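You operate a simulated robot arm through the tools that you are given. There is no shell and no other tool.

You run a simulated two-armed robot. Do the job below in one go: nothing can be reset, and whatever is moved stays where it is left.

## Task
Take the striped towel from the sorting shelf and hang it over the black rail.

It is judged by the outcome, as a careful person would: the job done as asked, and still so three seconds after it is handed in. It fails if anything else is knocked over, pushed out of place, dropped, spilled or broken. Flat cloth is picked up by pressing the open fingertips on it (5 to 10 N) and closing them slowly along it; thin cloth reads only 2 to 8 mm in the jaws.

## Robot
Two 6-joint arms with two-finger parallel grippers on one trunk, on a base that drives. Base frame: it is fixed to the floor where the robot stands at the start and does not move with it; the origin is under the middle of the robot, x ahead of it, y to its left, z up. Readings come in m, degrees, newtons and seconds.
The left shoulder is at the start at [-0.105, 0.177, 0.734], the right one opposite. With the tool pointing down near the work surface each hand reaches from about 0.1 to 0.68 m from the robot's upright axis, wherever it stands, measured 20 degrees to its own side. Places, roughly: striped towel [-3.75, -0.75, 1]. Payload 1.57 kg a hand.
Tool frame (each hand has its own): the origin (TCP) lies between the finger pads and is the grasp point; the fingertips stand 0.03 m ahead of it; z points along the fingers, y is the line along which they close. Largest opening 0.08 m; finger width 0.017, thickness 0.012; the body of the gripper, 0.04 by 0.082 m, starts 0.08 m behind the TCP.
Orientation is told as [roll, pitch, yaw] about the base's x, y, z axes, in that order, counted from this pose: with the fingers straight down and closing along the base's y, the tool's x points along the base's -x, its y along +y and its z along -z.

## Interface
- The arms move only by the tool step_arm. It takes "left_commands", "right_commands" or both (then of equal length, played together; a hand with none holds still); each is a list of rows, each an object of numbers (a shift or turn left out is 0, a gripper value left out holds the last): "x", "y", "z": the shift along the tool's x, y, z in units of 200 mm (1.0 is 200 mm); "wx", "wy", "wz": the turn, a rotation vector about the tool's x, y, z in units of 90 degrees (1.0 is 90 degrees); "jaw": the finger opening in m, from 0 to 0.08. In form: [{"x": .., "y": .., "z": .., "wx": .., "wy": .., "wz": .., "jaw": ..}, ...]. A call has 1 to 20 rows; each row is the pose to reach, as a shift and turn from the pose commanded when the call began, along the tool's axes at that moment. A call with a number of a shift or a turn outside -1 to 1 is refused whole. Each row takes 0.2 s and may step no farther than 0.05 m and 8.6 degrees from the row before; otherwise, or with a gripper value out of range, the whole call is refused. Where a pose cannot be reached the arm comes as near as it can. A force on the tool above 40 N (or 10 N above the force at the start of the call, whichever is more), or a blocked arm, ends the call early, and 0.2 s more pass. Each finger travels about 0.072 m/s and halts on what it meets, pressing with about 39 N; the grip force reading is that of the motor and also rises with nothing between the fingers. The clock runs only during rows and for 0.2 s after the last one: add rows that repeat a pose to give the fingers time. The reply holds the time, the measured pose of the TCP, the force on the tool along the base axes, the opening and the grip force, in the units named above and with some noise, with the torque about the TCP (base axes, N m) and any sound that the robot's microphone picked up, and new pictures: "show" is both (left out), scene, wrist or none (wrist: the cameras of the hands that moved).
- Cameras (640 x 400 px; columns grow to the right, rows downward): "scene" is now at [0.048, 0.0108, 1.4699]; the picture's right is [0.13, -0.99, 0.00], its down [-0.61, -0.08, -0.79] and it looks along [0.78, 0.10, -0.62] (base axes); focal length 286 px, centre (320, 200). "left" rides on the left gripper at [0.072, 0.007, -0.122] in its tool frame; the picture's right is [-0.09, 1.00, 0.00], its down [-0.84, -0.08, -0.54] and it looks along [-0.54, -0.05, 0.84] (tool axes); focal length 238 px, centre (320, 200). "right" rides on the right gripper at [0.072, -0.007, -0.122] in its tool frame; the picture's right is [0.09, 1.00, 0.00], its down [-0.84, 0.08, -0.54] and it looks along [-0.54, 0.05, 0.84] (tool axes); focal length 238 px, centre (320, 200). There is no depth. A picture from a camera that has moved, and an enlarged one, comes with that camera's place and axes in the base frame and with its lens.
- raise_lower(by): slides the trunk up (or, below 0, down) by that many m; the arms and the scene camera ride with it, the base frame stays. It gives what a move gives, with no picture.
- steer(legs): drives the robot by 1 to 6 legs, each [ahead, left, turn to the left] in m, m and degrees, along the robot's own axes; the way and the turn of a leg run together, so that a leg with both is an arc; at most 1.5 m and 180 degrees a leg. The arms and the cameras ride along, it lands a little off, and it stops where it bumps. It gives what a move gives, and a new picture of the scene camera.
- aim_head(pan, tilt): turns the head with the scene camera to pan (to the left, within 143 degrees either way) and tilt (down, from -29 to 69), counted from straight ahead of the robot. It gives what a move gives, and a new picture of the scene camera.
- zoom(camera, box): a new picture of the part [left, top, right, bottom] of that camera's present view, enlarged. No time passes.
- close_job(): hands the job in; it is judged then, once.

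Nothing tells you exact positions but the pictures and the camera data. Unless the task says otherwise, let go and move clear before handing in.

The tools are called after ">>>" by a JSON object that holds its "method" and its "body". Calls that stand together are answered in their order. step_arm: Moves the arms, as the interface text tells. Its arguments: {"type":"object","properties":{"left_commands":{"type":"array","items":{"type":"object","properties":{"x":{"type":"number"},"y":{"type":"number"},"z":{"type":"number"},"wx":{"type":"number"},"wy":{"type":"number"},"wz":{"type":"number"},"jaw":{"type":"number"}}}},"right_commands":{"type":"array","items":{"type":"object","properties":{"x":{"type":"number"},"y":{"type":"number"},"z":{"type":"number"},"wx":{"type":"number"},"wy":{"type":"number"},"wz":{"type":"number"},"jaw":{"type":"number"}}}},"show":{"type":"string","enum":["both","scene","wrist","none"]}},"required":[]} The other tools are called the same way: raise_lower (by) slides the trunk up or down; steer (legs) drives the base; aim_head (pan, tilt) turns the head that bears the scene camera; zoom (camera, box) takes an enlarged picture of a part of a camera's view; close_job () hands the job in.

At the start:

```text
time_s: 0.0
left_tcp_pos: [0.4858, 0.1999, 1.0417]
left_tcp_rot: [-0.1, 0.0, 0.0]
left_ft_force: [0.9, 0.4, -0.7]
left_moment: [0.01, -0.02, 0.01]
left_width: 0.08
left_grasp_force: 0.0
right_tcp_pos: [0.4419, -0.1818, 1.092]
right_tcp_rot: [0.0, -0.1, 0.0]
right_ft_force: [-0.2, 0.6, -0.9]
right_moment: [0.0, 0.02, 0.01]
right_width: 0.08
right_grasp_force: 0.0
trunk travel left (down, up): [-0.175, 0.153]
robot x, y, heading: [-0.0004, -0.0028, 0.0]
head pan, tilt: [7.4, 38.1]
```

scene: 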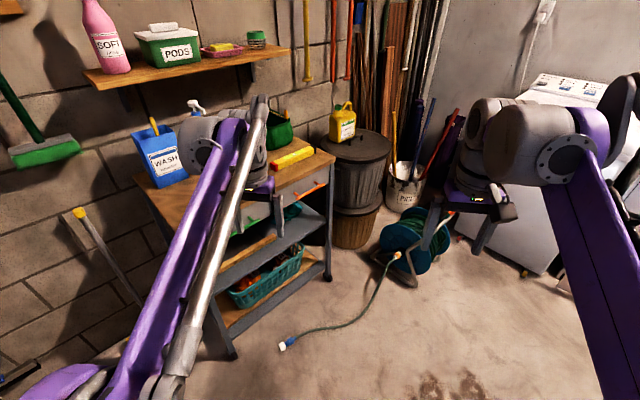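
right: 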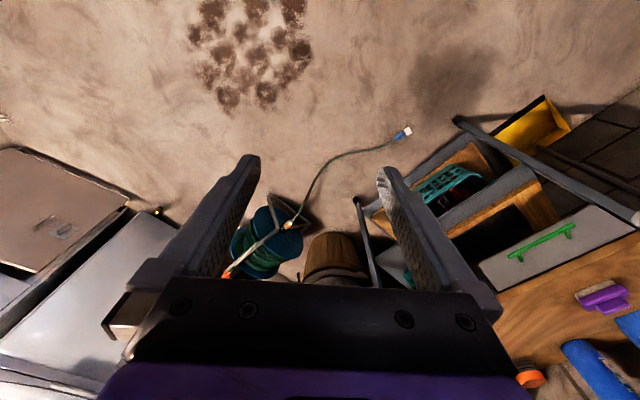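
left: 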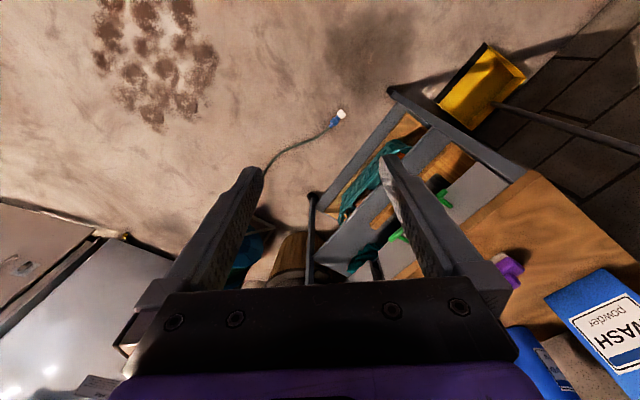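

I see a garage with a workbench, shelf, bin, and washer ahead; the towel should be far behind me at about [-3.75, -0.75, 1]. I'll look around with the head first.

>>> {"method": "aim_head", "body": {"pan": 140, "tilt": 20}}

>>> {"method": "aim_head", "body": {"pan": -140, "tilt": 20}}

>>> {"method": "aim_head", "body": {"pan": -80, "tilt": 20}}

>>> {"method": "aim_head", "body": {"pan": 80, "tilt": 20}}

```text
time_s: 2.1
left_tcp_pos: [0.4856, 0.201, 1.0415]
left_tcp_rot: [0.0, 0.0, -0.1]
left_ft_force: [0.2, 1.1, -0.2]
left_moment: [0.01, 0.0, 0.04]
left_width: 0.08
left_grasp_force: 0.1
right_tcp_pos: [0.441, -0.1824, 1.0917]
right_tcp_rot: [-0.1, 0.1, 0.0]
right_ft_force: [-0.5, -0.1, 0.5]
right_moment: [-0.01, 0.01, 0.02]
right_width: 0.0803
right_grasp_force: 0.0
trunk travel left (down, up): [-0.175, 0.153]
robot x, y, heading: [-0.0035, -0.0005, 0.0]
head pan, tilt: [140.0, 20.0]
camera scene: at [-0.1089, 0.0596, 1.4985], right [0.64, 0.77, 0.0], down [0.26, -0.22, -0.94], along [-0.72, 0.6, -0.34], focal length 286 px, centre (320, 200)
```

scene: 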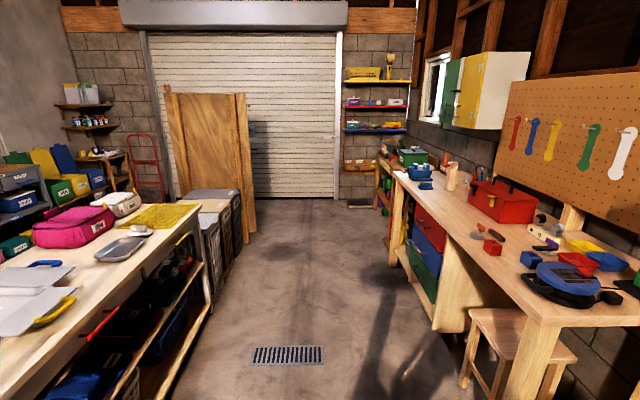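

```text
time_s: 6.0
left_tcp_pos: [0.4852, 0.201, 1.0414]
left_tcp_rot: [0.0, 0.0, 0.0]
left_ft_force: [1.6, 0.2, -0.5]
left_moment: [0.02, 0.01, -0.01]
left_width: 0.0796
left_grasp_force: 0.1
right_tcp_pos: [0.441, -0.1829, 1.092]
right_tcp_rot: [0.0, -0.1, 0.0]
right_ft_force: [-0.3, 0.2, -1.0]
right_moment: [0.0, 0.01, 0.0]
right_width: 0.0799
right_grasp_force: 0.1
trunk travel left (down, up): [-0.175, 0.153]
robot x, y, heading: [-0.0, -0.0012, 0.1]
head pan, tilt: [-140.0, 20.0]
camera scene: at [-0.1089, -0.0602, 1.4985], right [-0.64, 0.77, 0.0], down [0.26, 0.22, -0.94], along [-0.72, -0.6, -0.34], focal length 286 px, centre (320, 200)
```

scene: 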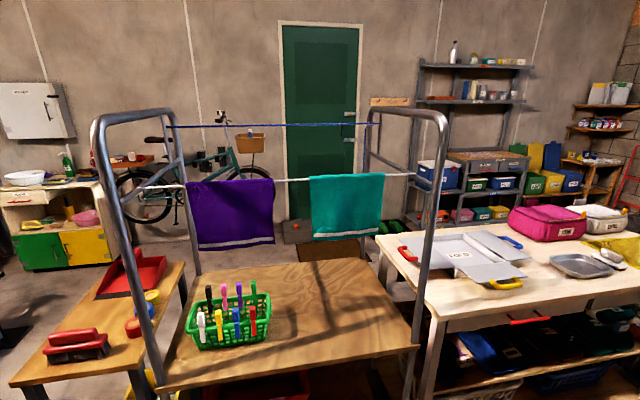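

```text
time_s: 7.3
left_tcp_pos: [0.4858, 0.2011, 1.0429]
left_tcp_rot: [-0.1, 0.0, 0.1]
left_ft_force: [-0.1, -0.7, -0.6]
left_moment: [-0.04, 0.0, 0.01]
left_width: 0.0801
left_grasp_force: 0.0
right_tcp_pos: [0.4412, -0.1827, 1.0916]
right_tcp_rot: [0.1, 0.0, 0.2]
right_ft_force: [0.3, 0.1, 0.4]
right_moment: [0.01, 0.0, 0.02]
right_width: 0.0799
right_grasp_force: 0.0
trunk travel left (down, up): [-0.175, 0.153]
robot x, y, heading: [-0.0006, -0.0033, 0.2]
head pan, tilt: [-80.0, 20.0]
camera scene: at [-0.0214, -0.092, 1.4985], right [-0.98, -0.17, 0.0], down [-0.06, 0.34, -0.94], along [0.16, -0.93, -0.34], focal length 286 px, centre (320, 200)
```

scene: 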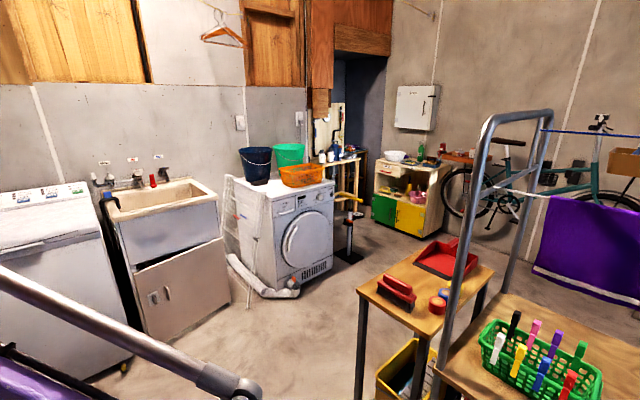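

```text
time_s: 9.8
left_tcp_pos: [0.4851, 0.2018, 1.0418]
left_tcp_rot: [0.0, 0.0, 0.1]
left_ft_force: [-0.5, -0.5, 0.0]
left_moment: [-0.01, 0.01, -0.03]
left_width: 0.0801
left_grasp_force: 0.0
right_tcp_pos: [0.4414, -0.1824, 1.0918]
right_tcp_rot: [0.0, 0.0, 0.0]
right_ft_force: [-0.2, -0.2, 0.0]
right_moment: [-0.02, -0.01, -0.01]
right_width: 0.0801
right_grasp_force: 0.1
trunk travel left (down, up): [-0.175, 0.153]
robot x, y, heading: [-0.0026, 0.0016, -0.1]
head pan, tilt: [80.0, 20.0]
camera scene: at [-0.0213, 0.0914, 1.4985], right [0.98, -0.17, 0.0], down [-0.06, -0.34, -0.94], along [0.16, 0.93, -0.34], focal length 286 px, centre (320, 200)
```

scene: 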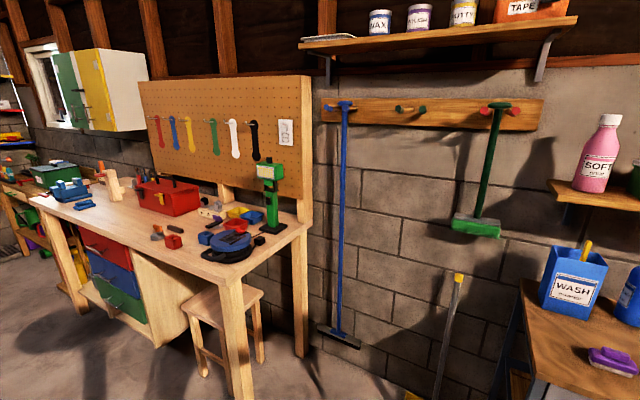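

Behind me on the right is a rolling frame with towels on a rail, and behind it a grey shelf unit with bins, where the towel should be (around pixel 481,144). I'll aim there and zoom.

>>> {"method": "aim_head", "body": {"pan": -143, "tilt": 15}}

>>> {"method": "zoom", "body": {"camera": "scene", "box": [380, 40, 620, 240]}}

>>> {"method": "zoom", "body": {"camera": "scene", "box": [80, 60, 400, 260]}}

```text
time_s: 12.9
left_tcp_pos: [0.4848, 0.2014, 1.042]
left_tcp_rot: [0.1, 0.0, 0.0]
left_ft_force: [0.5, -0.2, 0.0]
left_moment: [-0.02, -0.02, 0.04]
left_width: 0.0801
left_grasp_force: 0.0
right_tcp_pos: [0.4407, -0.1822, 1.0915]
right_tcp_rot: [0.0, 0.0, 0.1]
right_ft_force: [-0.6, 0.6, 0.9]
right_moment: [-0.04, 0.0, 0.0]
right_width: 0.0799
right_grasp_force: 0.1
trunk travel left (down, up): [-0.175, 0.153]
robot x, y, heading: [0.0002, -0.0005, -0.3]
head pan, tilt: [-143.0, 15.0]
camera scene: at [-0.1121, -0.0565, 1.5066], right [-0.6, 0.8, 0.0], down [0.21, 0.16, -0.97], along [-0.77, -0.58, -0.26], focal length 286 px, centre (320, 200)
```

scene: 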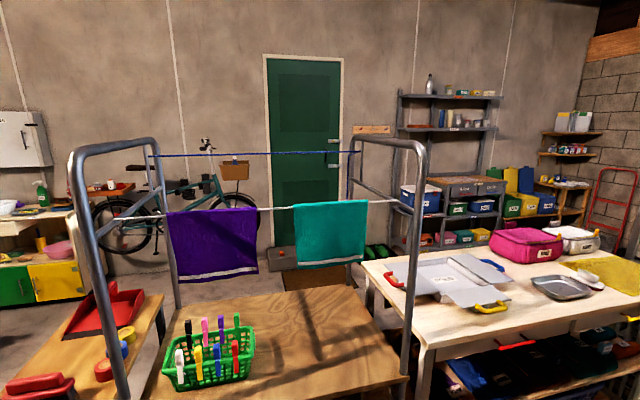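

```text
2.00 times, centred on (500, 140) of scene
camera zoom: at [-0.1121, -0.0565, 1.5066], right [-0.6, 0.8, 0.0], down [0.21, 0.16, -0.97], along [-0.77, -0.58, -0.26], focal length 571 px, centre (-40, 320)
```

zoom: 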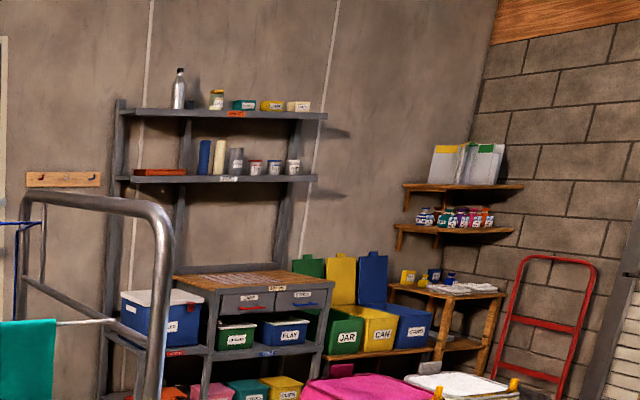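

```text
2.00 times, centred on (240, 160) of scene
camera zoom: at [-0.1121, -0.0565, 1.5066], right [-0.6, 0.8, 0.0], down [0.21, 0.16, -0.97], along [-0.77, -0.58, -0.26], focal length 571 px, centre (480, 280)
```

zoom: 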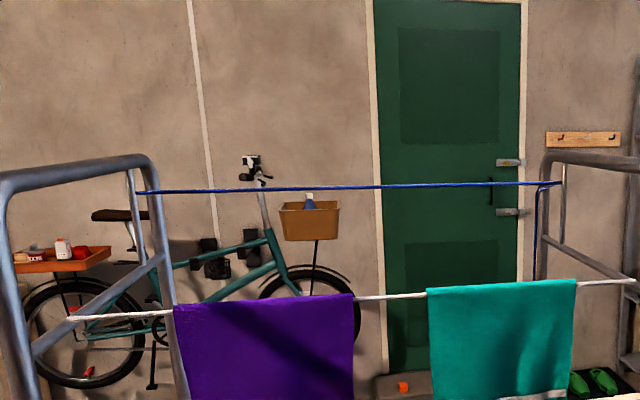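

>>> {"method": "zoom", "body": {"camera": "scene", "box": [430, 150, 520, 206]}}

>>> {"method": "aim_head", "body": {"pan": -115, "tilt": 25}}

```text
7.11 times, centred on (475, 178) of scene
camera zoom: at [-0.1121, -0.0565, 1.5066], right [-0.6, 0.8, 0.0], down [0.21, 0.16, -0.97], along [-0.77, -0.58, -0.26], focal length 2031 px, centre (-782, 356)
```

zoom: 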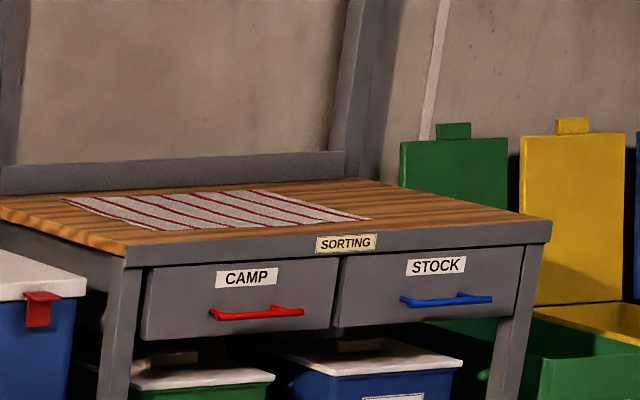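

```text
time_s: 13.9
left_tcp_pos: [0.4858, 0.2022, 1.0411]
left_tcp_rot: [0.0, -0.1, 0.0]
left_ft_force: [0.6, -0.4, 0.2]
left_moment: [0.0, -0.01, -0.01]
left_width: 0.0802
left_grasp_force: 0.0
right_tcp_pos: [0.4423, -0.1823, 1.0911]
right_tcp_rot: [0.0, 0.0, 0.0]
right_ft_force: [1.3, 0.3, 0.6]
right_moment: [0.05, 0.0, 0.01]
right_width: 0.0801
right_grasp_force: 0.0
trunk travel left (down, up): [-0.175, 0.153]
robot x, y, heading: [-0.0007, 0.0016, 0.3]
head pan, tilt: [-115.0, 25.0]
camera scene: at [-0.0765, -0.0838, 1.4904], right [-0.91, 0.42, 0.0], down [0.18, 0.38, -0.91], along [-0.38, -0.82, -0.42], focal length 286 px, centre (320, 200)
```

scene: 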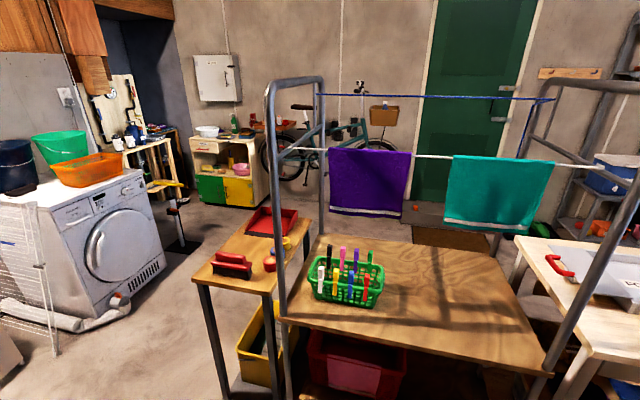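

The towel (pale with red stripes) lies flat on the top of the grey "SORTING" unit; I haven't spotted a black rail yet. The room is turned about 38° relative to me, and the rack and white table stand between me and the shelf, so I'll turn to face that wall and look from there.

>>> {"method": "steer", "body": {"legs": [[0, 0, -128]]}}

>>> {"method": "aim_head", "body": {"pan": 0, "tilt": 20}}

>>> {"method": "aim_head", "body": {"pan": 60, "tilt": 30}}

```text
time_s: 19.7
left_tcp_pos: [-0.1663, -0.5005, 1.0422]
left_tcp_rot: [0.0, 0.0, -130.9]
left_ft_force: [0.1, 0.8, -0.8]
left_moment: [0.01, 0.03, 0.01]
left_width: 0.0803
left_grasp_force: 0.0
right_tcp_pos: [-0.4265, -0.2135, 1.0903]
right_tcp_rot: [0.0, 0.0, -130.8]
right_ft_force: [0.5, 0.9, 0.1]
right_moment: [0.0, 0.0, 0.0]
right_width: 0.08
right_grasp_force: 0.0
trunk travel left (down, up): [-0.175, 0.153]
robot x, y, heading: [-0.0016, -0.0019, -130.8]
head pan, tilt: [-115.0, 25.0]
camera scene: at [-0.015, 0.1113, 1.4904], right [0.91, 0.41, 0.0], down [0.17, -0.39, -0.91], along [-0.37, 0.83, -0.42], focal length 286 px, centre (320, 200)
```

scene: 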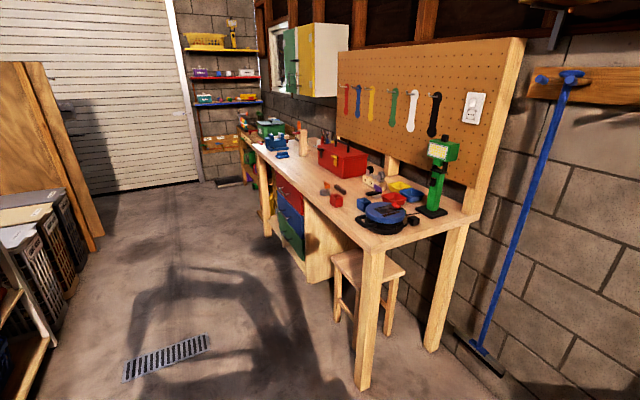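

```text
time_s: 21.6
left_tcp_pos: [-0.1661, -0.4984, 1.0415]
left_tcp_rot: [0.0, 0.0, -130.8]
left_ft_force: [-0.4, -0.4, 0.3]
left_moment: [-0.01, -0.01, 0.04]
left_width: 0.08
left_grasp_force: 0.0
right_tcp_pos: [-0.4267, -0.2135, 1.0919]
right_tcp_rot: [0.0, 0.0, -130.9]
right_ft_force: [0.2, -0.4, 0.2]
right_moment: [0.01, -0.01, -0.03]
right_width: 0.0799
right_grasp_force: 0.0
trunk travel left (down, up): [-0.175, 0.153]
robot x, y, heading: [0.0011, 0.0001, -130.9]
head pan, tilt: [0.0, 20.0]
camera scene: at [-0.0382, -0.0431, 1.4985], right [-0.76, 0.65, 0.0], down [0.22, 0.26, -0.94], along [-0.62, -0.71, -0.34], focal length 286 px, centre (320, 200)
```

scene: 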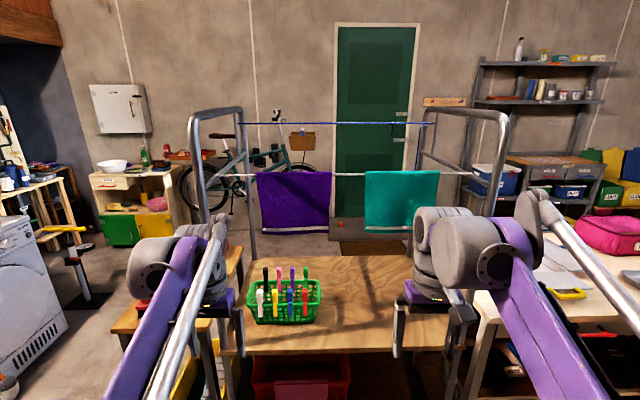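

```text
time_s: 22.9
left_tcp_pos: [-0.1649, -0.4985, 1.0423]
left_tcp_rot: [0.0, 0.0, -130.9]
left_ft_force: [0.4, 0.2, -0.3]
left_moment: [0.0, 0.01, -0.01]
left_width: 0.0799
left_grasp_force: 0.0
right_tcp_pos: [-0.4271, -0.2137, 1.0923]
right_tcp_rot: [0.0, 0.1, -130.9]
right_ft_force: [0.1, 0.5, -0.1]
right_moment: [0.0, 0.01, 0.0]
right_width: 0.0799
right_grasp_force: 0.0
trunk travel left (down, up): [-0.175, 0.153]
robot x, y, heading: [0.0026, -0.0023, -130.9]
head pan, tilt: [60.0, 30.0]
camera scene: at [0.0523, -0.0582, 1.4825], right [-0.94, -0.33, 0.0], down [-0.16, 0.47, -0.87], along [0.28, -0.82, -0.5], focal length 286 px, centre (320, 200)
```

scene: 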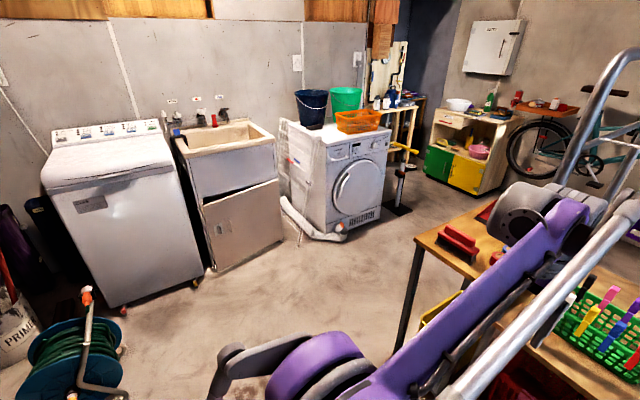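

>>> {"method": "aim_head", "body": {"pan": 90, "tilt": 69}}

>>> {"method": "aim_head", "body": {"pan": 0, "tilt": 69}}

>>> {"method": "aim_head", "body": {"pan": 40, "tilt": 15}}

```text
time_s: 24.0
left_tcp_pos: [-0.166, -0.4997, 1.0418]
left_tcp_rot: [0.0, -0.1, -130.9]
left_ft_force: [0.8, 0.2, 0.1]
left_moment: [-0.02, 0.0, 0.0]
left_width: 0.0801
left_grasp_force: 0.1
right_tcp_pos: [-0.4259, -0.2142, 1.092]
right_tcp_rot: [0.0, -0.1, -130.9]
right_ft_force: [-0.6, -0.2, 1.1]
right_moment: [0.01, 0.02, -0.01]
right_width: 0.08
right_grasp_force: 0.1
trunk travel left (down, up): [-0.175, 0.153]
robot x, y, heading: [-0.0012, 0.0023, -130.8]
head pan, tilt: [90.0, 68.8]
camera scene: at [0.065, -0.0094, 1.431], right [-0.65, -0.76, 0.0], down [-0.7, 0.61, -0.36], along [0.27, -0.24, -0.93], focal length 286 px, centre (320, 200)
```

scene: 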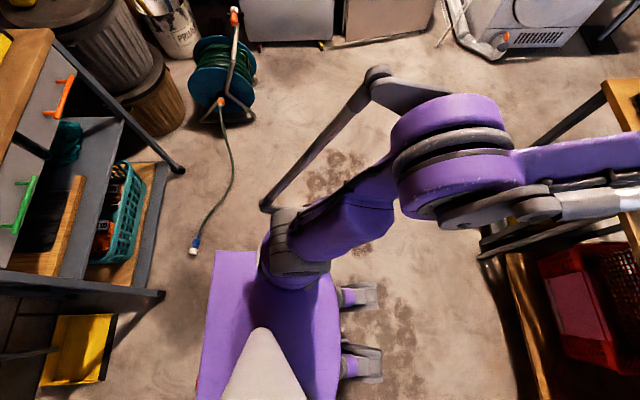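

```text
time_s: 25.6
left_tcp_pos: [-0.1652, -0.4997, 1.0412]
left_tcp_rot: [0.0, 0.1, -130.8]
left_ft_force: [0.4, 0.0, -0.9]
left_moment: [0.01, 0.0, -0.02]
left_width: 0.0801
left_grasp_force: 0.1
right_tcp_pos: [-0.4268, -0.2141, 1.0915]
right_tcp_rot: [0.0, -0.1, -130.9]
right_ft_force: [-0.4, -0.1, -0.5]
right_moment: [0.04, -0.03, -0.01]
right_width: 0.08
right_grasp_force: 0.0
trunk travel left (down, up): [-0.175, 0.153]
robot x, y, heading: [-0.0008, 0.0013, -131.0]
head pan, tilt: [0.0, 68.8]
camera scene: at [-0.0138, -0.0151, 1.431], right [-0.76, 0.65, 0.0], down [0.61, 0.71, -0.36], along [-0.24, -0.27, -0.93], focal length 286 px, centre (320, 200)
```

scene: 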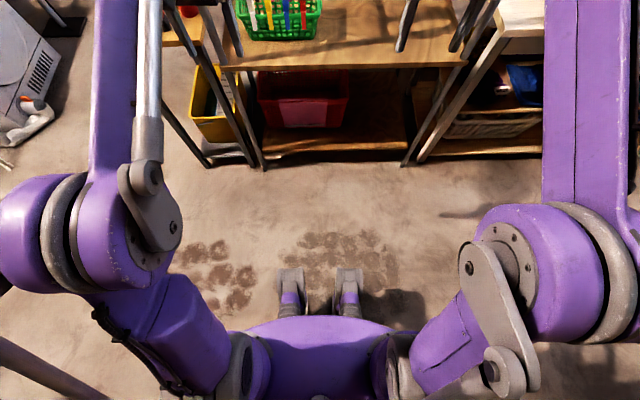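

```text
time_s: 26.9
left_tcp_pos: [-0.1657, -0.4992, 1.0418]
left_tcp_rot: [0.0, 0.0, -130.9]
left_ft_force: [-0.2, 0.3, -1.1]
left_moment: [0.0, -0.01, 0.02]
left_width: 0.0801
left_grasp_force: 0.2
right_tcp_pos: [-0.4266, -0.2141, 1.0914]
right_tcp_rot: [0.0, 0.0, -130.9]
right_ft_force: [1.1, -0.4, -0.7]
right_moment: [0.01, -0.02, 0.02]
right_width: 0.0802
right_grasp_force: 0.1
trunk travel left (down, up): [-0.175, 0.153]
robot x, y, heading: [-0.0017, 0.0011, -130.9]
head pan, tilt: [40.0, 15.0]
camera scene: at [0.0213, -0.0662, 1.5066], right [-1.0, 0.02, 0.0], down [0.0, 0.26, -0.97], along [-0.01, -0.97, -0.26], focal length 286 px, centre (320, 200)
```

scene: 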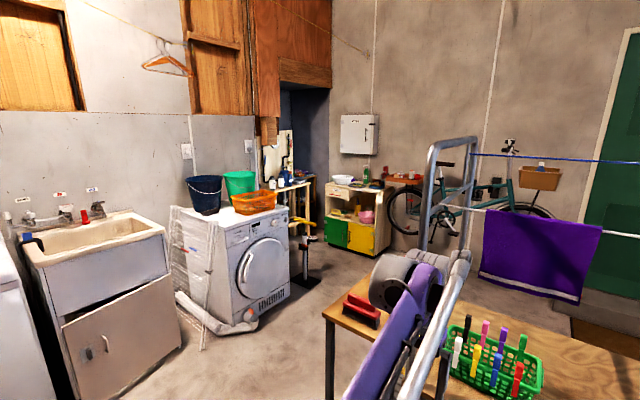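

No black rail is visible from this side, so I'll drive around the left end (between the washing machine and the small table) to get behind the rack. The aisle is about 0.9 m wide, so I strafe left first.

>>> {"method": "steer", "body": {"legs": [[0, 0.6, 0.9]]}}

>>> {"method": "aim_head", "body": {"pan": 0, "tilt": 35}}

```text
time_s: 32.6
left_tcp_pos: [0.3103, -0.8879, 1.0418]
left_tcp_rot: [0.0, 0.0, -129.0]
left_ft_force: [0.8, 0.4, 0.7]
left_moment: [0.0, -0.01, -0.03]
left_width: 0.0799
left_grasp_force: 0.1
right_tcp_pos: [0.0401, -0.6124, 1.0918]
right_tcp_rot: [0.0, 0.1, -128.9]
right_ft_force: [0.7, -0.5, -0.4]
right_moment: [-0.01, -0.03, 0.04]
right_width: 0.08
right_grasp_force: 0.1
trunk travel left (down, up): [-0.175, 0.153]
robot x, y, heading: [0.4565, -0.3842, -129.0]
head pan, tilt: [40.0, 15.0]
camera scene: at [0.482, -0.449, 1.5066], right [-1.0, -0.02, 0.0], down [0.0, 0.26, -0.97], along [0.02, -0.97, -0.26], focal length 286 px, centre (320, 200)
```

scene: 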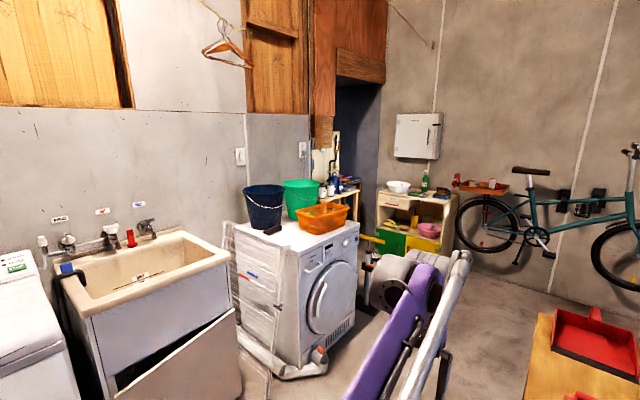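

```text
time_s: 33.7
left_tcp_pos: [0.3096, -0.8887, 1.0412]
left_tcp_rot: [0.0, -0.1, -128.9]
left_ft_force: [0.6, 1.1, 0.5]
left_moment: [0.0, 0.05, 0.02]
left_width: 0.08
left_grasp_force: 0.1
right_tcp_pos: [0.039, -0.612, 1.092]
right_tcp_rot: [0.1, 0.1, -129.1]
right_ft_force: [0.5, 0.4, 0.7]
right_moment: [0.01, 0.0, -0.04]
right_width: 0.0801
right_grasp_force: 0.0
trunk travel left (down, up): [-0.175, 0.153]
robot x, y, heading: [0.4592, -0.3835, -129.0]
head pan, tilt: [0.0, 35.0]
camera scene: at [0.4249, -0.4241, 1.4747], right [-0.78, 0.63, 0.0], down [0.36, 0.45, -0.82], along [-0.52, -0.64, -0.57], focal length 286 px, centre (320, 200)
```

scene: 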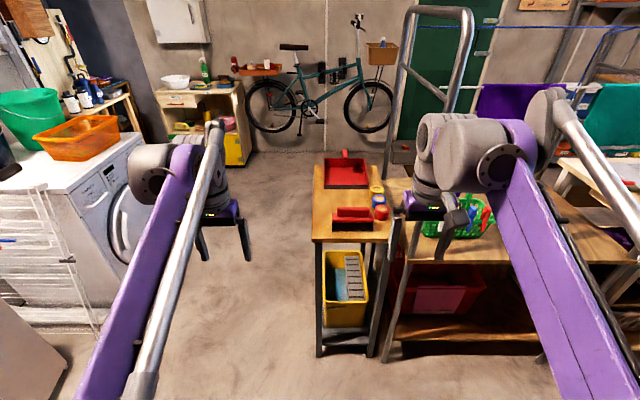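

The lane between the small table and washing machine is clear. I'll strafe left further, then go forward about 1 m.

>>> {"method": "steer", "body": {"legs": [[0, 0.54, 0], [0.9, 0, 0]]}}

>>> {"method": "aim_head", "body": {"pan": -50, "tilt": 20}}

```text
time_s: 43.4
left_tcp_pos: [0.165, -1.9503, 1.042]
left_tcp_rot: [0.0, 0.1, -128.8]
left_ft_force: [0.3, -0.3, -0.7]
left_moment: [-0.02, 0.02, 0.02]
left_width: 0.0801
left_grasp_force: 0.1
right_tcp_pos: [-0.1072, -1.6727, 1.0912]
right_tcp_rot: [0.0, 0.0, -128.8]
right_ft_force: [-0.2, -0.2, 0.3]
right_moment: [-0.01, -0.01, 0.01]
right_width: 0.0803
right_grasp_force: 0.0
trunk travel left (down, up): [-0.175, 0.153]
robot x, y, heading: [0.3122, -1.4464, -128.8]
head pan, tilt: [0.0, 35.0]
camera scene: at [0.2789, -1.4848, 1.4746], right [-0.78, 0.63, 0.0], down [0.36, 0.45, -0.82], along [-0.51, -0.64, -0.57], focal length 286 px, centre (320, 200)
```

scene: 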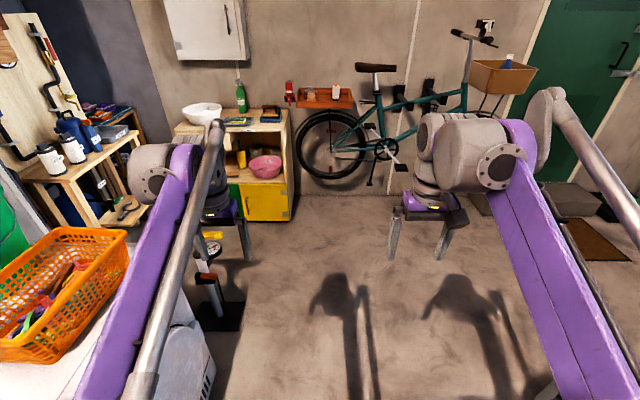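

```text
time_s: 44.6
left_tcp_pos: [0.1645, -1.9485, 1.0421]
left_tcp_rot: [0.1, 0.0, -128.8]
left_ft_force: [0.0, 0.8, 1.0]
left_moment: [0.02, 0.02, 0.0]
left_width: 0.0799
left_grasp_force: 0.0
right_tcp_pos: [-0.1069, -1.6736, 1.0912]
right_tcp_rot: [0.0, 0.0, -128.9]
right_ft_force: [0.5, -0.3, 0.6]
right_moment: [0.0, -0.03, -0.02]
right_width: 0.0798
right_grasp_force: 0.1
trunk travel left (down, up): [-0.175, 0.153]
robot x, y, heading: [0.3128, -1.4454, -128.8]
head pan, tilt: [-50.0, 20.0]
camera scene: at [0.2412, -1.418, 1.4985], right [-0.02, 1.0, 0.0], down [0.34, 0.01, -0.94], along [-0.94, -0.02, -0.34], focal length 286 px, centre (320, 200)
```

scene: 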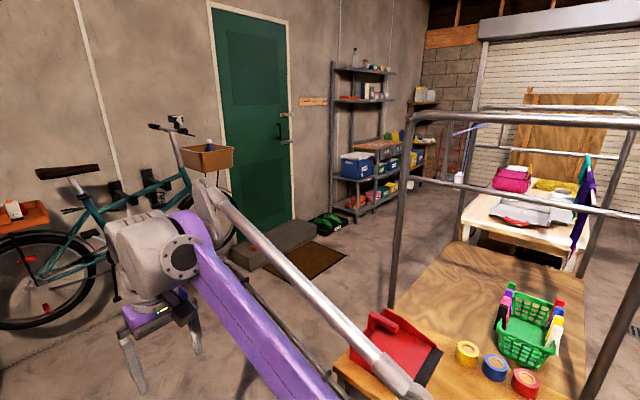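

>>> {"method": "zoom", "body": {"camera": "scene", "box": [320, 60, 640, 260]}}

>>> {"method": "aim_head", "body": {"pan": -70, "tilt": 15}}

>>> {"method": "aim_head", "body": {"pan": 40, "tilt": 15}}

```text
2.00 times, centred on (480, 160) of scene
camera zoom: at [0.2412, -1.418, 1.4985], right [-0.02, 1.0, 0.0], down [0.34, 0.01, -0.94], along [-0.94, -0.02, -0.34], focal length 571 px, centre (0, 280)
```

zoom: 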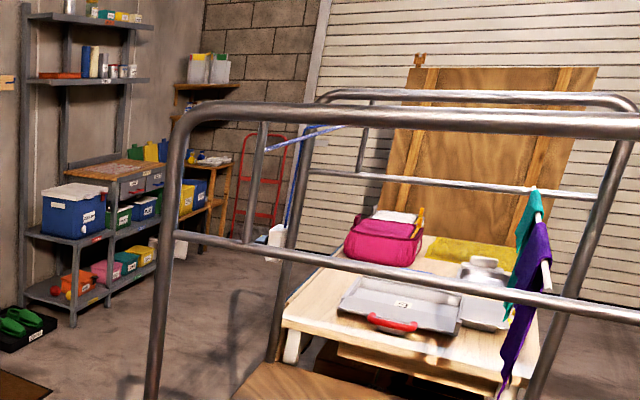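

```text
time_s: 45.4
left_tcp_pos: [0.1657, -1.9507, 1.0417]
left_tcp_rot: [0.0, 0.0, -128.8]
left_ft_force: [0.5, 0.1, -0.6]
left_moment: [0.02, 0.03, 0.02]
left_width: 0.0802
left_grasp_force: 0.0
right_tcp_pos: [-0.1069, -1.6728, 1.0917]
right_tcp_rot: [0.0, -0.1, -128.9]
right_ft_force: [0.4, -0.6, -0.3]
right_moment: [0.02, -0.01, -0.03]
right_width: 0.0798
right_grasp_force: 0.1
trunk travel left (down, up): [-0.175, 0.153]
robot x, y, heading: [0.3147, -1.4443, -129.0]
head pan, tilt: [-70.0, 15.0]
camera scene: at [0.2458, -1.3859, 1.5066], right [0.32, 0.95, 0.0], down [0.25, -0.08, -0.97], along [-0.91, 0.31, -0.26], focal length 286 px, centre (320, 200)
```

scene: 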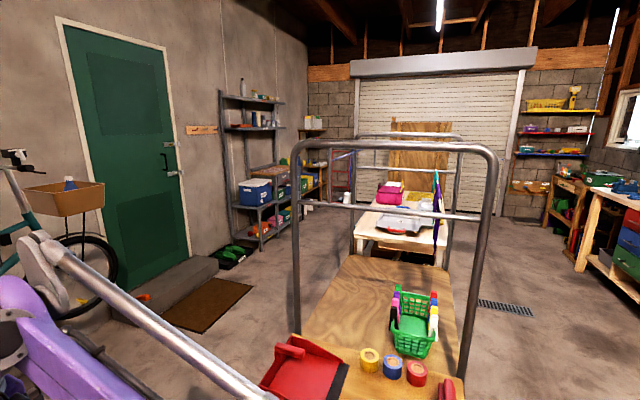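

```text
time_s: 47.3
left_tcp_pos: [0.1653, -1.9479, 1.0425]
left_tcp_rot: [0.0, 0.1, -128.8]
left_ft_force: [0.5, 0.0, 0.6]
left_moment: [-0.02, -0.02, 0.01]
left_width: 0.0801
left_grasp_force: 0.1
right_tcp_pos: [-0.1067, -1.6738, 1.0911]
right_tcp_rot: [0.0, 0.0, -128.9]
right_ft_force: [-0.3, -0.3, 0.3]
right_moment: [0.0, -0.03, -0.02]
right_width: 0.0799
right_grasp_force: 0.0
trunk travel left (down, up): [-0.175, 0.153]
robot x, y, heading: [0.3073, -1.4398, -129.3]
head pan, tilt: [40.0, 15.0]
camera scene: at [0.3362, -1.5093, 1.5066], right [-1.0, -0.02, 0.0], down [-0.01, 0.26, -0.97], along [0.02, -0.97, -0.26], focal length 286 px, centre (320, 200)
```

scene: 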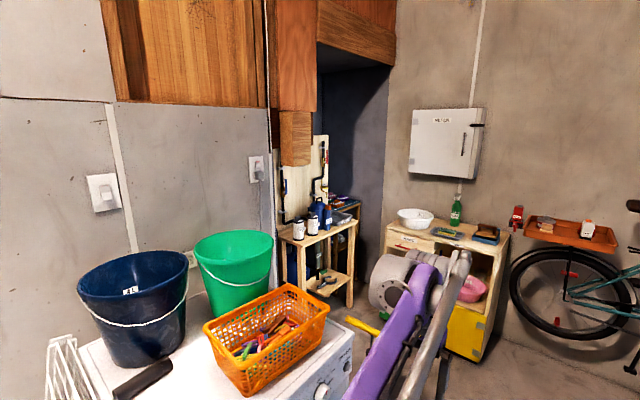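

>>> {"method": "aim_head", "body": {"pan": 100, "tilt": 20}}

>>> {"method": "aim_head", "body": {"pan": 143, "tilt": 20}}

>>> {"method": "aim_head", "body": {"pan": -143, "tilt": 15}}

>>> {"method": "aim_head", "body": {"pan": -100, "tilt": 15}}

```text
time_s: 48.6
left_tcp_pos: [0.1654, -1.9487, 1.0419]
left_tcp_rot: [0.0, 0.1, -128.7]
left_ft_force: [0.8, -0.7, 0.8]
left_moment: [0.03, -0.01, 0.0]
left_width: 0.08
left_grasp_force: 0.0
right_tcp_pos: [-0.1067, -1.6738, 1.091]
right_tcp_rot: [0.0, 0.0, -128.8]
right_ft_force: [-0.9, -0.2, -0.2]
right_moment: [0.02, 0.01, 0.0]
right_width: 0.0801
right_grasp_force: 0.1
trunk travel left (down, up): [-0.175, 0.153]
robot x, y, heading: [0.3112, -1.4463, -129.0]
head pan, tilt: [100.0, 20.0]
camera scene: at [0.4159, -1.4609, 1.4985], right [-0.48, -0.88, 0.0], down [-0.3, 0.16, -0.94], along [0.82, -0.45, -0.34], focal length 286 px, centre (320, 200)
```

scene: 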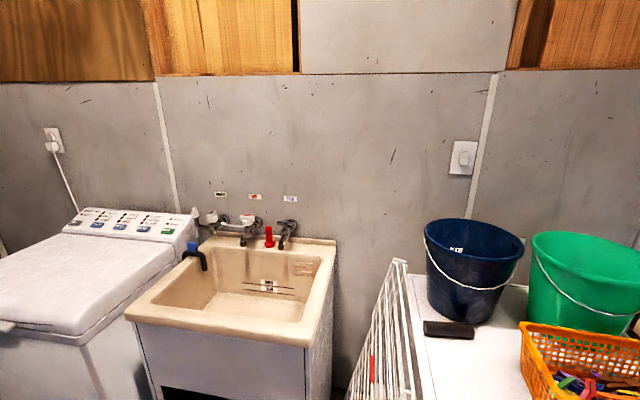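

```text
time_s: 49.7
left_tcp_pos: [0.1653, -1.949, 1.0427]
left_tcp_rot: [0.0, 0.0, -128.7]
left_ft_force: [0.2, -0.7, 0.5]
left_moment: [-0.01, -0.01, -0.01]
left_width: 0.08
left_grasp_force: 0.1
right_tcp_pos: [-0.1068, -1.6728, 1.0913]
right_tcp_rot: [0.0, 0.0, -128.9]
right_ft_force: [-0.1, -0.4, -0.1]
right_moment: [0.03, 0.01, -0.01]
right_width: 0.08
right_grasp_force: 0.1
trunk travel left (down, up): [-0.175, 0.153]
robot x, y, heading: [0.3136, -1.4429, -128.8]
head pan, tilt: [143.0, 20.0]
camera scene: at [0.4246, -1.3932, 1.4985], right [0.24, -0.97, 0.0], down [-0.33, -0.08, -0.94], along [0.91, 0.23, -0.34], focal length 286 px, centre (320, 200)
```

scene: 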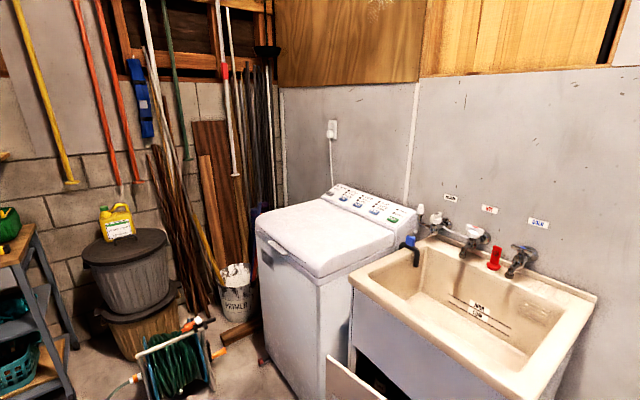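

```text
time_s: 53.6
left_tcp_pos: [0.1657, -1.9487, 1.0411]
left_tcp_rot: [-0.1, 0.0, -128.8]
left_ft_force: [0.0, -0.6, -0.2]
left_moment: [0.0, -0.01, -0.05]
left_width: 0.0798
left_grasp_force: 0.1
right_tcp_pos: [-0.1068, -1.6742, 1.0914]
right_tcp_rot: [0.1, 0.0, -128.9]
right_ft_force: [-0.4, -0.3, 0.0]
right_moment: [0.0, 0.0, 0.01]
right_width: 0.08
right_grasp_force: 0.1
trunk travel left (down, up): [-0.175, 0.153]
robot x, y, heading: [0.3146, -1.4472, -128.9]
head pan, tilt: [-143.0, 15.0]
camera scene: at [0.3372, -1.3226, 1.5066], right [1.0, -0.03, 0.0], down [-0.01, -0.26, -0.97], along [0.03, 0.97, -0.26], focal length 286 px, centre (320, 200)
```

scene: 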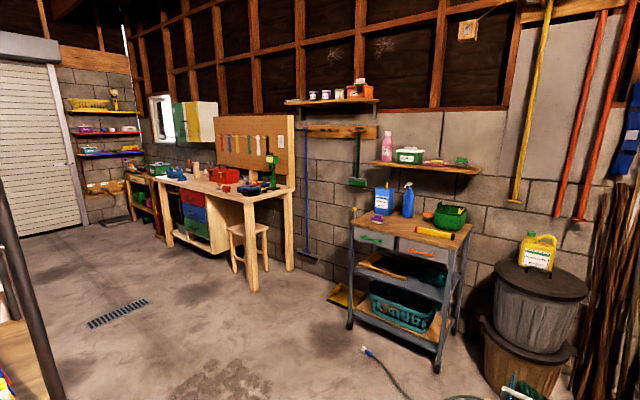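

```text
time_s: 54.7
left_tcp_pos: [0.1651, -1.9488, 1.0418]
left_tcp_rot: [-0.1, 0.0, -128.8]
left_ft_force: [0.5, -0.6, 0.9]
left_moment: [0.03, -0.01, -0.01]
left_width: 0.0799
left_grasp_force: 0.1
right_tcp_pos: [-0.1066, -1.6729, 1.0911]
right_tcp_rot: [0.0, 0.0, -128.8]
right_ft_force: [0.0, -0.5, -0.5]
right_moment: [0.0, 0.02, 0.02]
right_width: 0.08
right_grasp_force: 0.1
trunk travel left (down, up): [-0.175, 0.153]
robot x, y, heading: [0.3093, -1.4459, -128.4]
head pan, tilt: [-100.0, 15.0]
camera scene: at [0.2728, -1.3457, 1.5066], right [0.75, 0.66, 0.0], down [0.17, -0.19, -0.97], along [-0.64, 0.73, -0.26], focal length 286 px, centre (320, 200)
```

scene: 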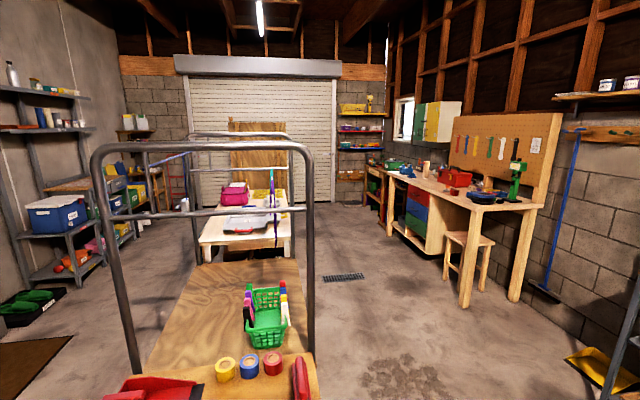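

No black rail on the washer or bench side either. I'll move into the lane behind the rack and look from there.

>>> {"method": "steer", "body": {"legs": [[1.2, 0, 0], [0, 0, -88]]}}

>>> {"method": "aim_head", "body": {"pan": -30, "tilt": 20}}

>>> {"method": "aim_head", "body": {"pan": 25, "tilt": 15}}

```text
time_s: 64.6
left_tcp_pos: [-0.9496, -2.2213, 1.0418]
left_tcp_rot: [0.0, 0.0, 140.7]
left_ft_force: [0.0, 0.6, 0.2]
left_moment: [0.0, -0.03, 0.0]
left_width: 0.0799
left_grasp_force: 0.0
right_tcp_pos: [-0.6727, -1.952, 1.0914]
right_tcp_rot: [0.0, -0.1, 140.8]
right_ft_force: [0.6, -0.7, 0.0]
right_moment: [-0.02, -0.04, 0.01]
right_width: 0.08
right_grasp_force: 0.1
trunk travel left (down, up): [-0.175, 0.153]
robot x, y, heading: [-0.4467, -2.3728, 140.9]
head pan, tilt: [-100.0, 15.0]
camera scene: at [-0.3484, -2.3354, 1.5066], right [0.65, -0.76, 0.0], down [-0.2, -0.17, -0.97], along [0.73, 0.63, -0.26], focal length 286 px, centre (320, 200)
```

scene: 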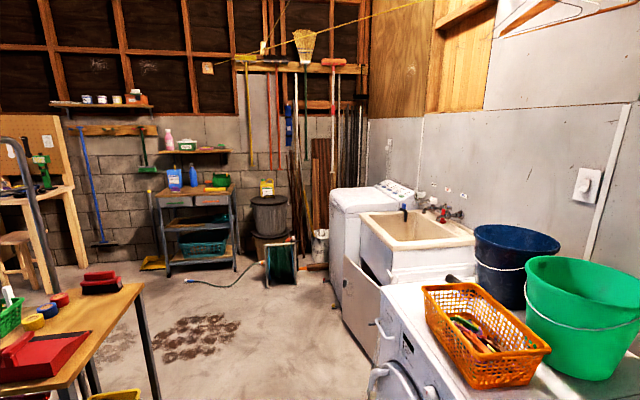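

```text
time_s: 66.0
left_tcp_pos: [-0.9489, -2.222, 1.0406]
left_tcp_rot: [0.0, 0.0, 140.7]
left_ft_force: [0.6, 0.4, 0.7]
left_moment: [0.01, 0.01, 0.01]
left_width: 0.08
left_grasp_force: 0.0
right_tcp_pos: [-0.6729, -1.9521, 1.0914]
right_tcp_rot: [-0.1, 0.0, 140.9]
right_ft_force: [0.1, 0.8, 0.3]
right_moment: [0.0, 0.03, 0.0]
right_width: 0.0799
right_grasp_force: 0.1
trunk travel left (down, up): [-0.175, 0.153]
robot x, y, heading: [-0.4448, -2.374, 141.0]
head pan, tilt: [-30.0, 20.0]
camera scene: at [-0.4521, -2.3093, 1.4985], right [0.94, 0.35, 0.0], down [0.12, -0.32, -0.94], along [-0.33, 0.88, -0.34], focal length 286 px, centre (320, 200)
```

scene: 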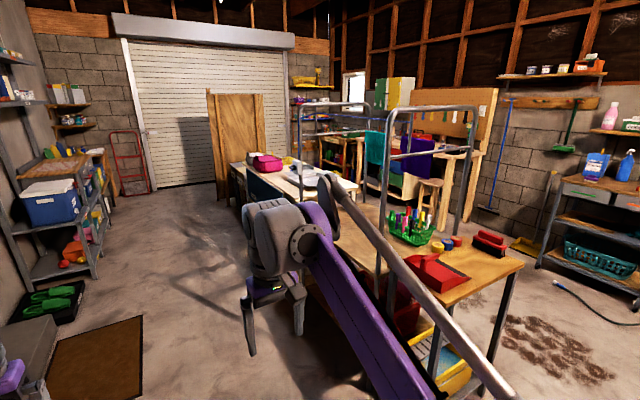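

```text
time_s: 67.3
left_tcp_pos: [-0.9502, -2.2221, 1.0419]
left_tcp_rot: [0.1, 0.0, 140.8]
left_ft_force: [0.3, -0.1, 0.1]
left_moment: [0.01, -0.01, 0.02]
left_width: 0.0799
left_grasp_force: 0.0
right_tcp_pos: [-0.6727, -1.9522, 1.091]
right_tcp_rot: [-0.1, 0.0, 140.8]
right_ft_force: [0.5, -0.3, 0.8]
right_moment: [0.01, 0.0, 0.02]
right_width: 0.08
right_grasp_force: 0.0
trunk travel left (down, up): [-0.175, 0.153]
robot x, y, heading: [-0.4466, -2.3738, 140.8]
head pan, tilt: [25.0, 15.0]
camera scene: at [-0.5097, -2.3734, 1.5066], right [0.25, 0.97, 0.0], down [0.25, -0.06, -0.97], along [-0.94, 0.24, -0.26], focal length 286 px, centre (320, 200)
```

scene: 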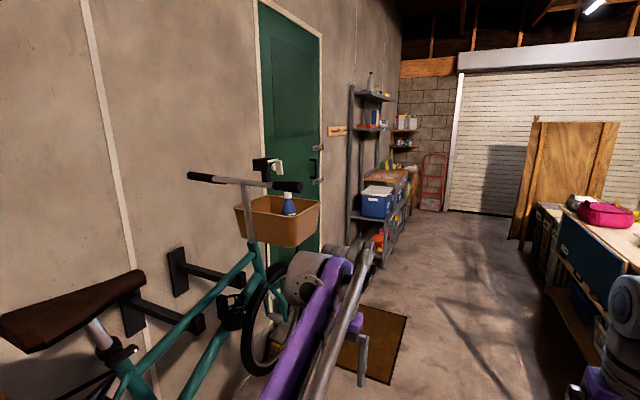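

>>> {"method": "zoom", "body": {"camera": "scene", "box": [480, 100, 640, 300]}}

>>> {"method": "aim_head", "body": {"pan": -20, "tilt": 20}}

>>> {"method": "zoom", "body": {"camera": "scene", "box": [240, 80, 480, 260]}}

```text
2.00 times, centred on (560, 200) of scene
camera zoom: at [-0.5097, -2.3734, 1.5066], right [0.25, 0.97, 0.0], down [0.25, -0.06, -0.97], along [-0.94, 0.24, -0.26], focal length 571 px, centre (-160, 200)
```

zoom: 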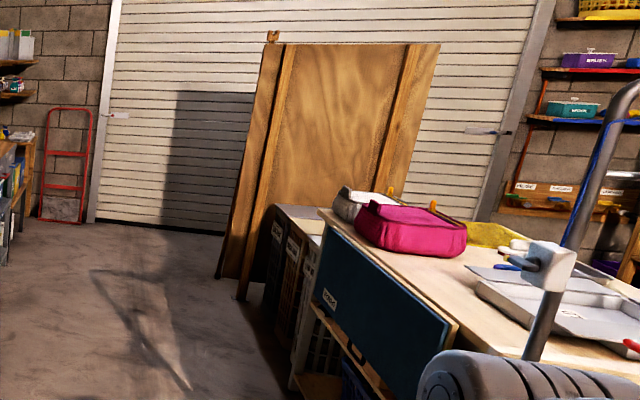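

```text
time_s: 68.4
left_tcp_pos: [-0.9502, -2.2204, 1.0425]
left_tcp_rot: [0.0, 0.0, 140.8]
left_ft_force: [0.9, 0.3, 0.4]
left_moment: [-0.02, 0.01, 0.0]
left_width: 0.08
left_grasp_force: 0.0
right_tcp_pos: [-0.672, -1.9522, 1.0916]
right_tcp_rot: [0.0, 0.0, 140.9]
right_ft_force: [0.1, 0.4, 0.5]
right_moment: [-0.01, -0.03, -0.02]
right_width: 0.0799
right_grasp_force: 0.0
trunk travel left (down, up): [-0.175, 0.153]
robot x, y, heading: [-0.4469, -2.3726, 140.6]
head pan, tilt: [-20.0, 20.0]
camera scene: at [-0.4669, -2.3164, 1.4985], right [0.86, 0.51, 0.0], down [0.18, -0.29, -0.94], along [-0.48, 0.81, -0.34], focal length 286 px, centre (320, 200)
```

scene: 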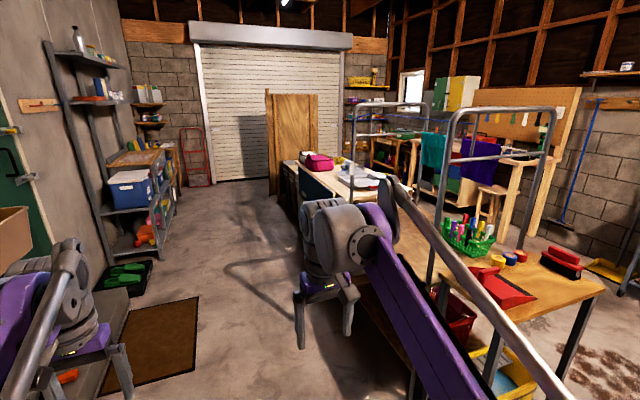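

```text
2.22 times, centred on (360, 170) of scene
camera zoom: at [-0.4669, -2.3164, 1.4985], right [0.86, 0.51, 0.0], down [0.18, -0.29, -0.94], along [-0.48, 0.81, -0.34], focal length 635 px, centre (231, 267)
```

zoom: 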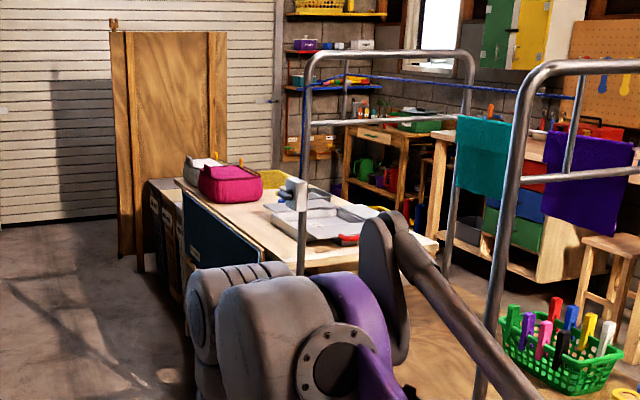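

The lane is clear; a doormat lies to the left of my path at the green door, so I'll keep to the right of it. I'll drive ahead while looking for the black rail.

>>> {"method": "steer", "body": {"legs": [[0, -0.15, 0], [1.4, 0, 0]]}}

>>> {"method": "aim_head", "body": {"pan": -90, "tilt": 20}}

>>> {"method": "aim_head", "body": {"pan": 40, "tilt": 20}}

```text
time_s: 77.1
left_tcp_pos: [-1.9795, -1.2326, 1.0423]
left_tcp_rot: [0.0, 0.0, 142.4]
left_ft_force: [0.4, -0.9, 0.8]
left_moment: [-0.03, 0.04, 0.0]
left_width: 0.0799
left_grasp_force: 0.0
right_tcp_pos: [-1.709, -0.9561, 1.0916]
right_tcp_rot: [0.1, 0.1, 142.3]
right_ft_force: [0.1, 0.0, 0.8]
right_moment: [0.0, 0.0, -0.03]
right_width: 0.0801
right_grasp_force: 0.2
trunk travel left (down, up): [-0.175, 0.153]
robot x, y, heading: [-1.4739, -1.3682, 142.4]
head pan, tilt: [-20.0, 20.0]
camera scene: at [-1.4941, -1.3132, 1.4985], right [0.84, 0.53, 0.0], down [0.18, -0.29, -0.94], along [-0.5, 0.79, -0.34], focal length 286 px, centre (320, 200)
```

scene: 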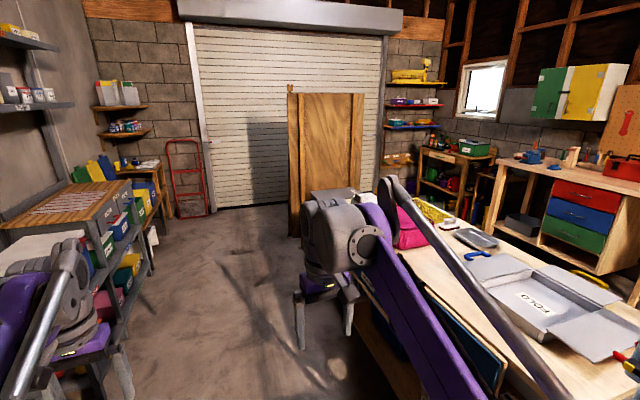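

```text
time_s: 78.5
left_tcp_pos: [-1.9805, -1.2311, 1.0413]
left_tcp_rot: [0.0, 0.0, 142.3]
left_ft_force: [0.7, 0.3, 0.8]
left_moment: [-0.02, -0.03, -0.01]
left_width: 0.0802
left_grasp_force: 0.1
right_tcp_pos: [-1.7097, -0.9554, 1.0921]
right_tcp_rot: [-0.1, 0.0, 142.4]
right_ft_force: [0.1, 0.1, -0.2]
right_moment: [-0.01, 0.0, 0.0]
right_width: 0.08
right_grasp_force: 0.2
trunk travel left (down, up): [-0.175, 0.153]
robot x, y, heading: [-1.4712, -1.3712, 142.1]
head pan, tilt: [-90.0, 20.0]
camera scene: at [-1.3873, -1.3182, 1.4985], right [0.79, -0.61, 0.0], down [-0.21, -0.27, -0.94], along [0.57, 0.74, -0.34], focal length 286 px, centre (320, 200)
```

scene: 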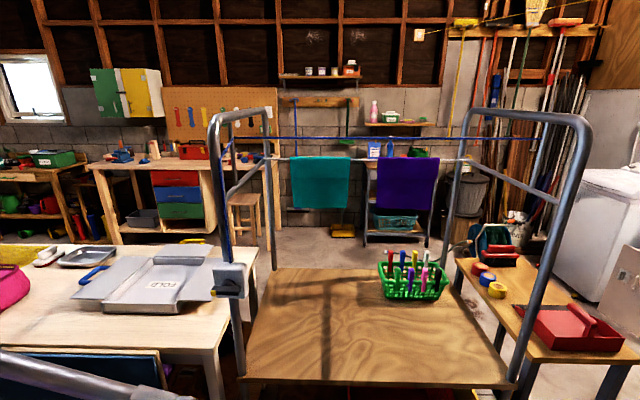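

```text
time_s: 80.6
left_tcp_pos: [-1.9791, -1.2323, 1.042]
left_tcp_rot: [0.0, 0.0, 142.3]
left_ft_force: [0.1, 0.2, -0.7]
left_moment: [0.02, -0.04, -0.01]
left_width: 0.0797
left_grasp_force: 0.0
right_tcp_pos: [-1.7101, -0.955, 1.091]
right_tcp_rot: [0.0, 0.0, 142.2]
right_ft_force: [0.3, -0.1, -0.7]
right_moment: [-0.01, 0.03, -0.01]
right_width: 0.0801
right_grasp_force: 0.0
trunk travel left (down, up): [-0.175, 0.153]
robot x, y, heading: [-1.4721, -1.3727, 142.5]
head pan, tilt: [40.0, 20.0]
camera scene: at [-1.5372, -1.3957, 1.4985], right [-0.04, 1.0, 0.0], down [0.34, 0.01, -0.94], along [-0.94, -0.04, -0.34], focal length 286 px, centre (320, 200)
```

scene: 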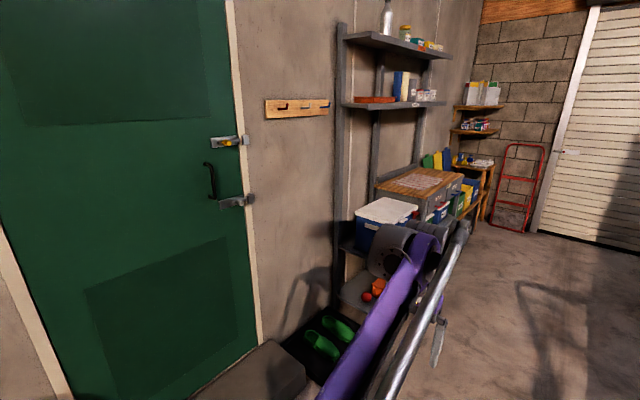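

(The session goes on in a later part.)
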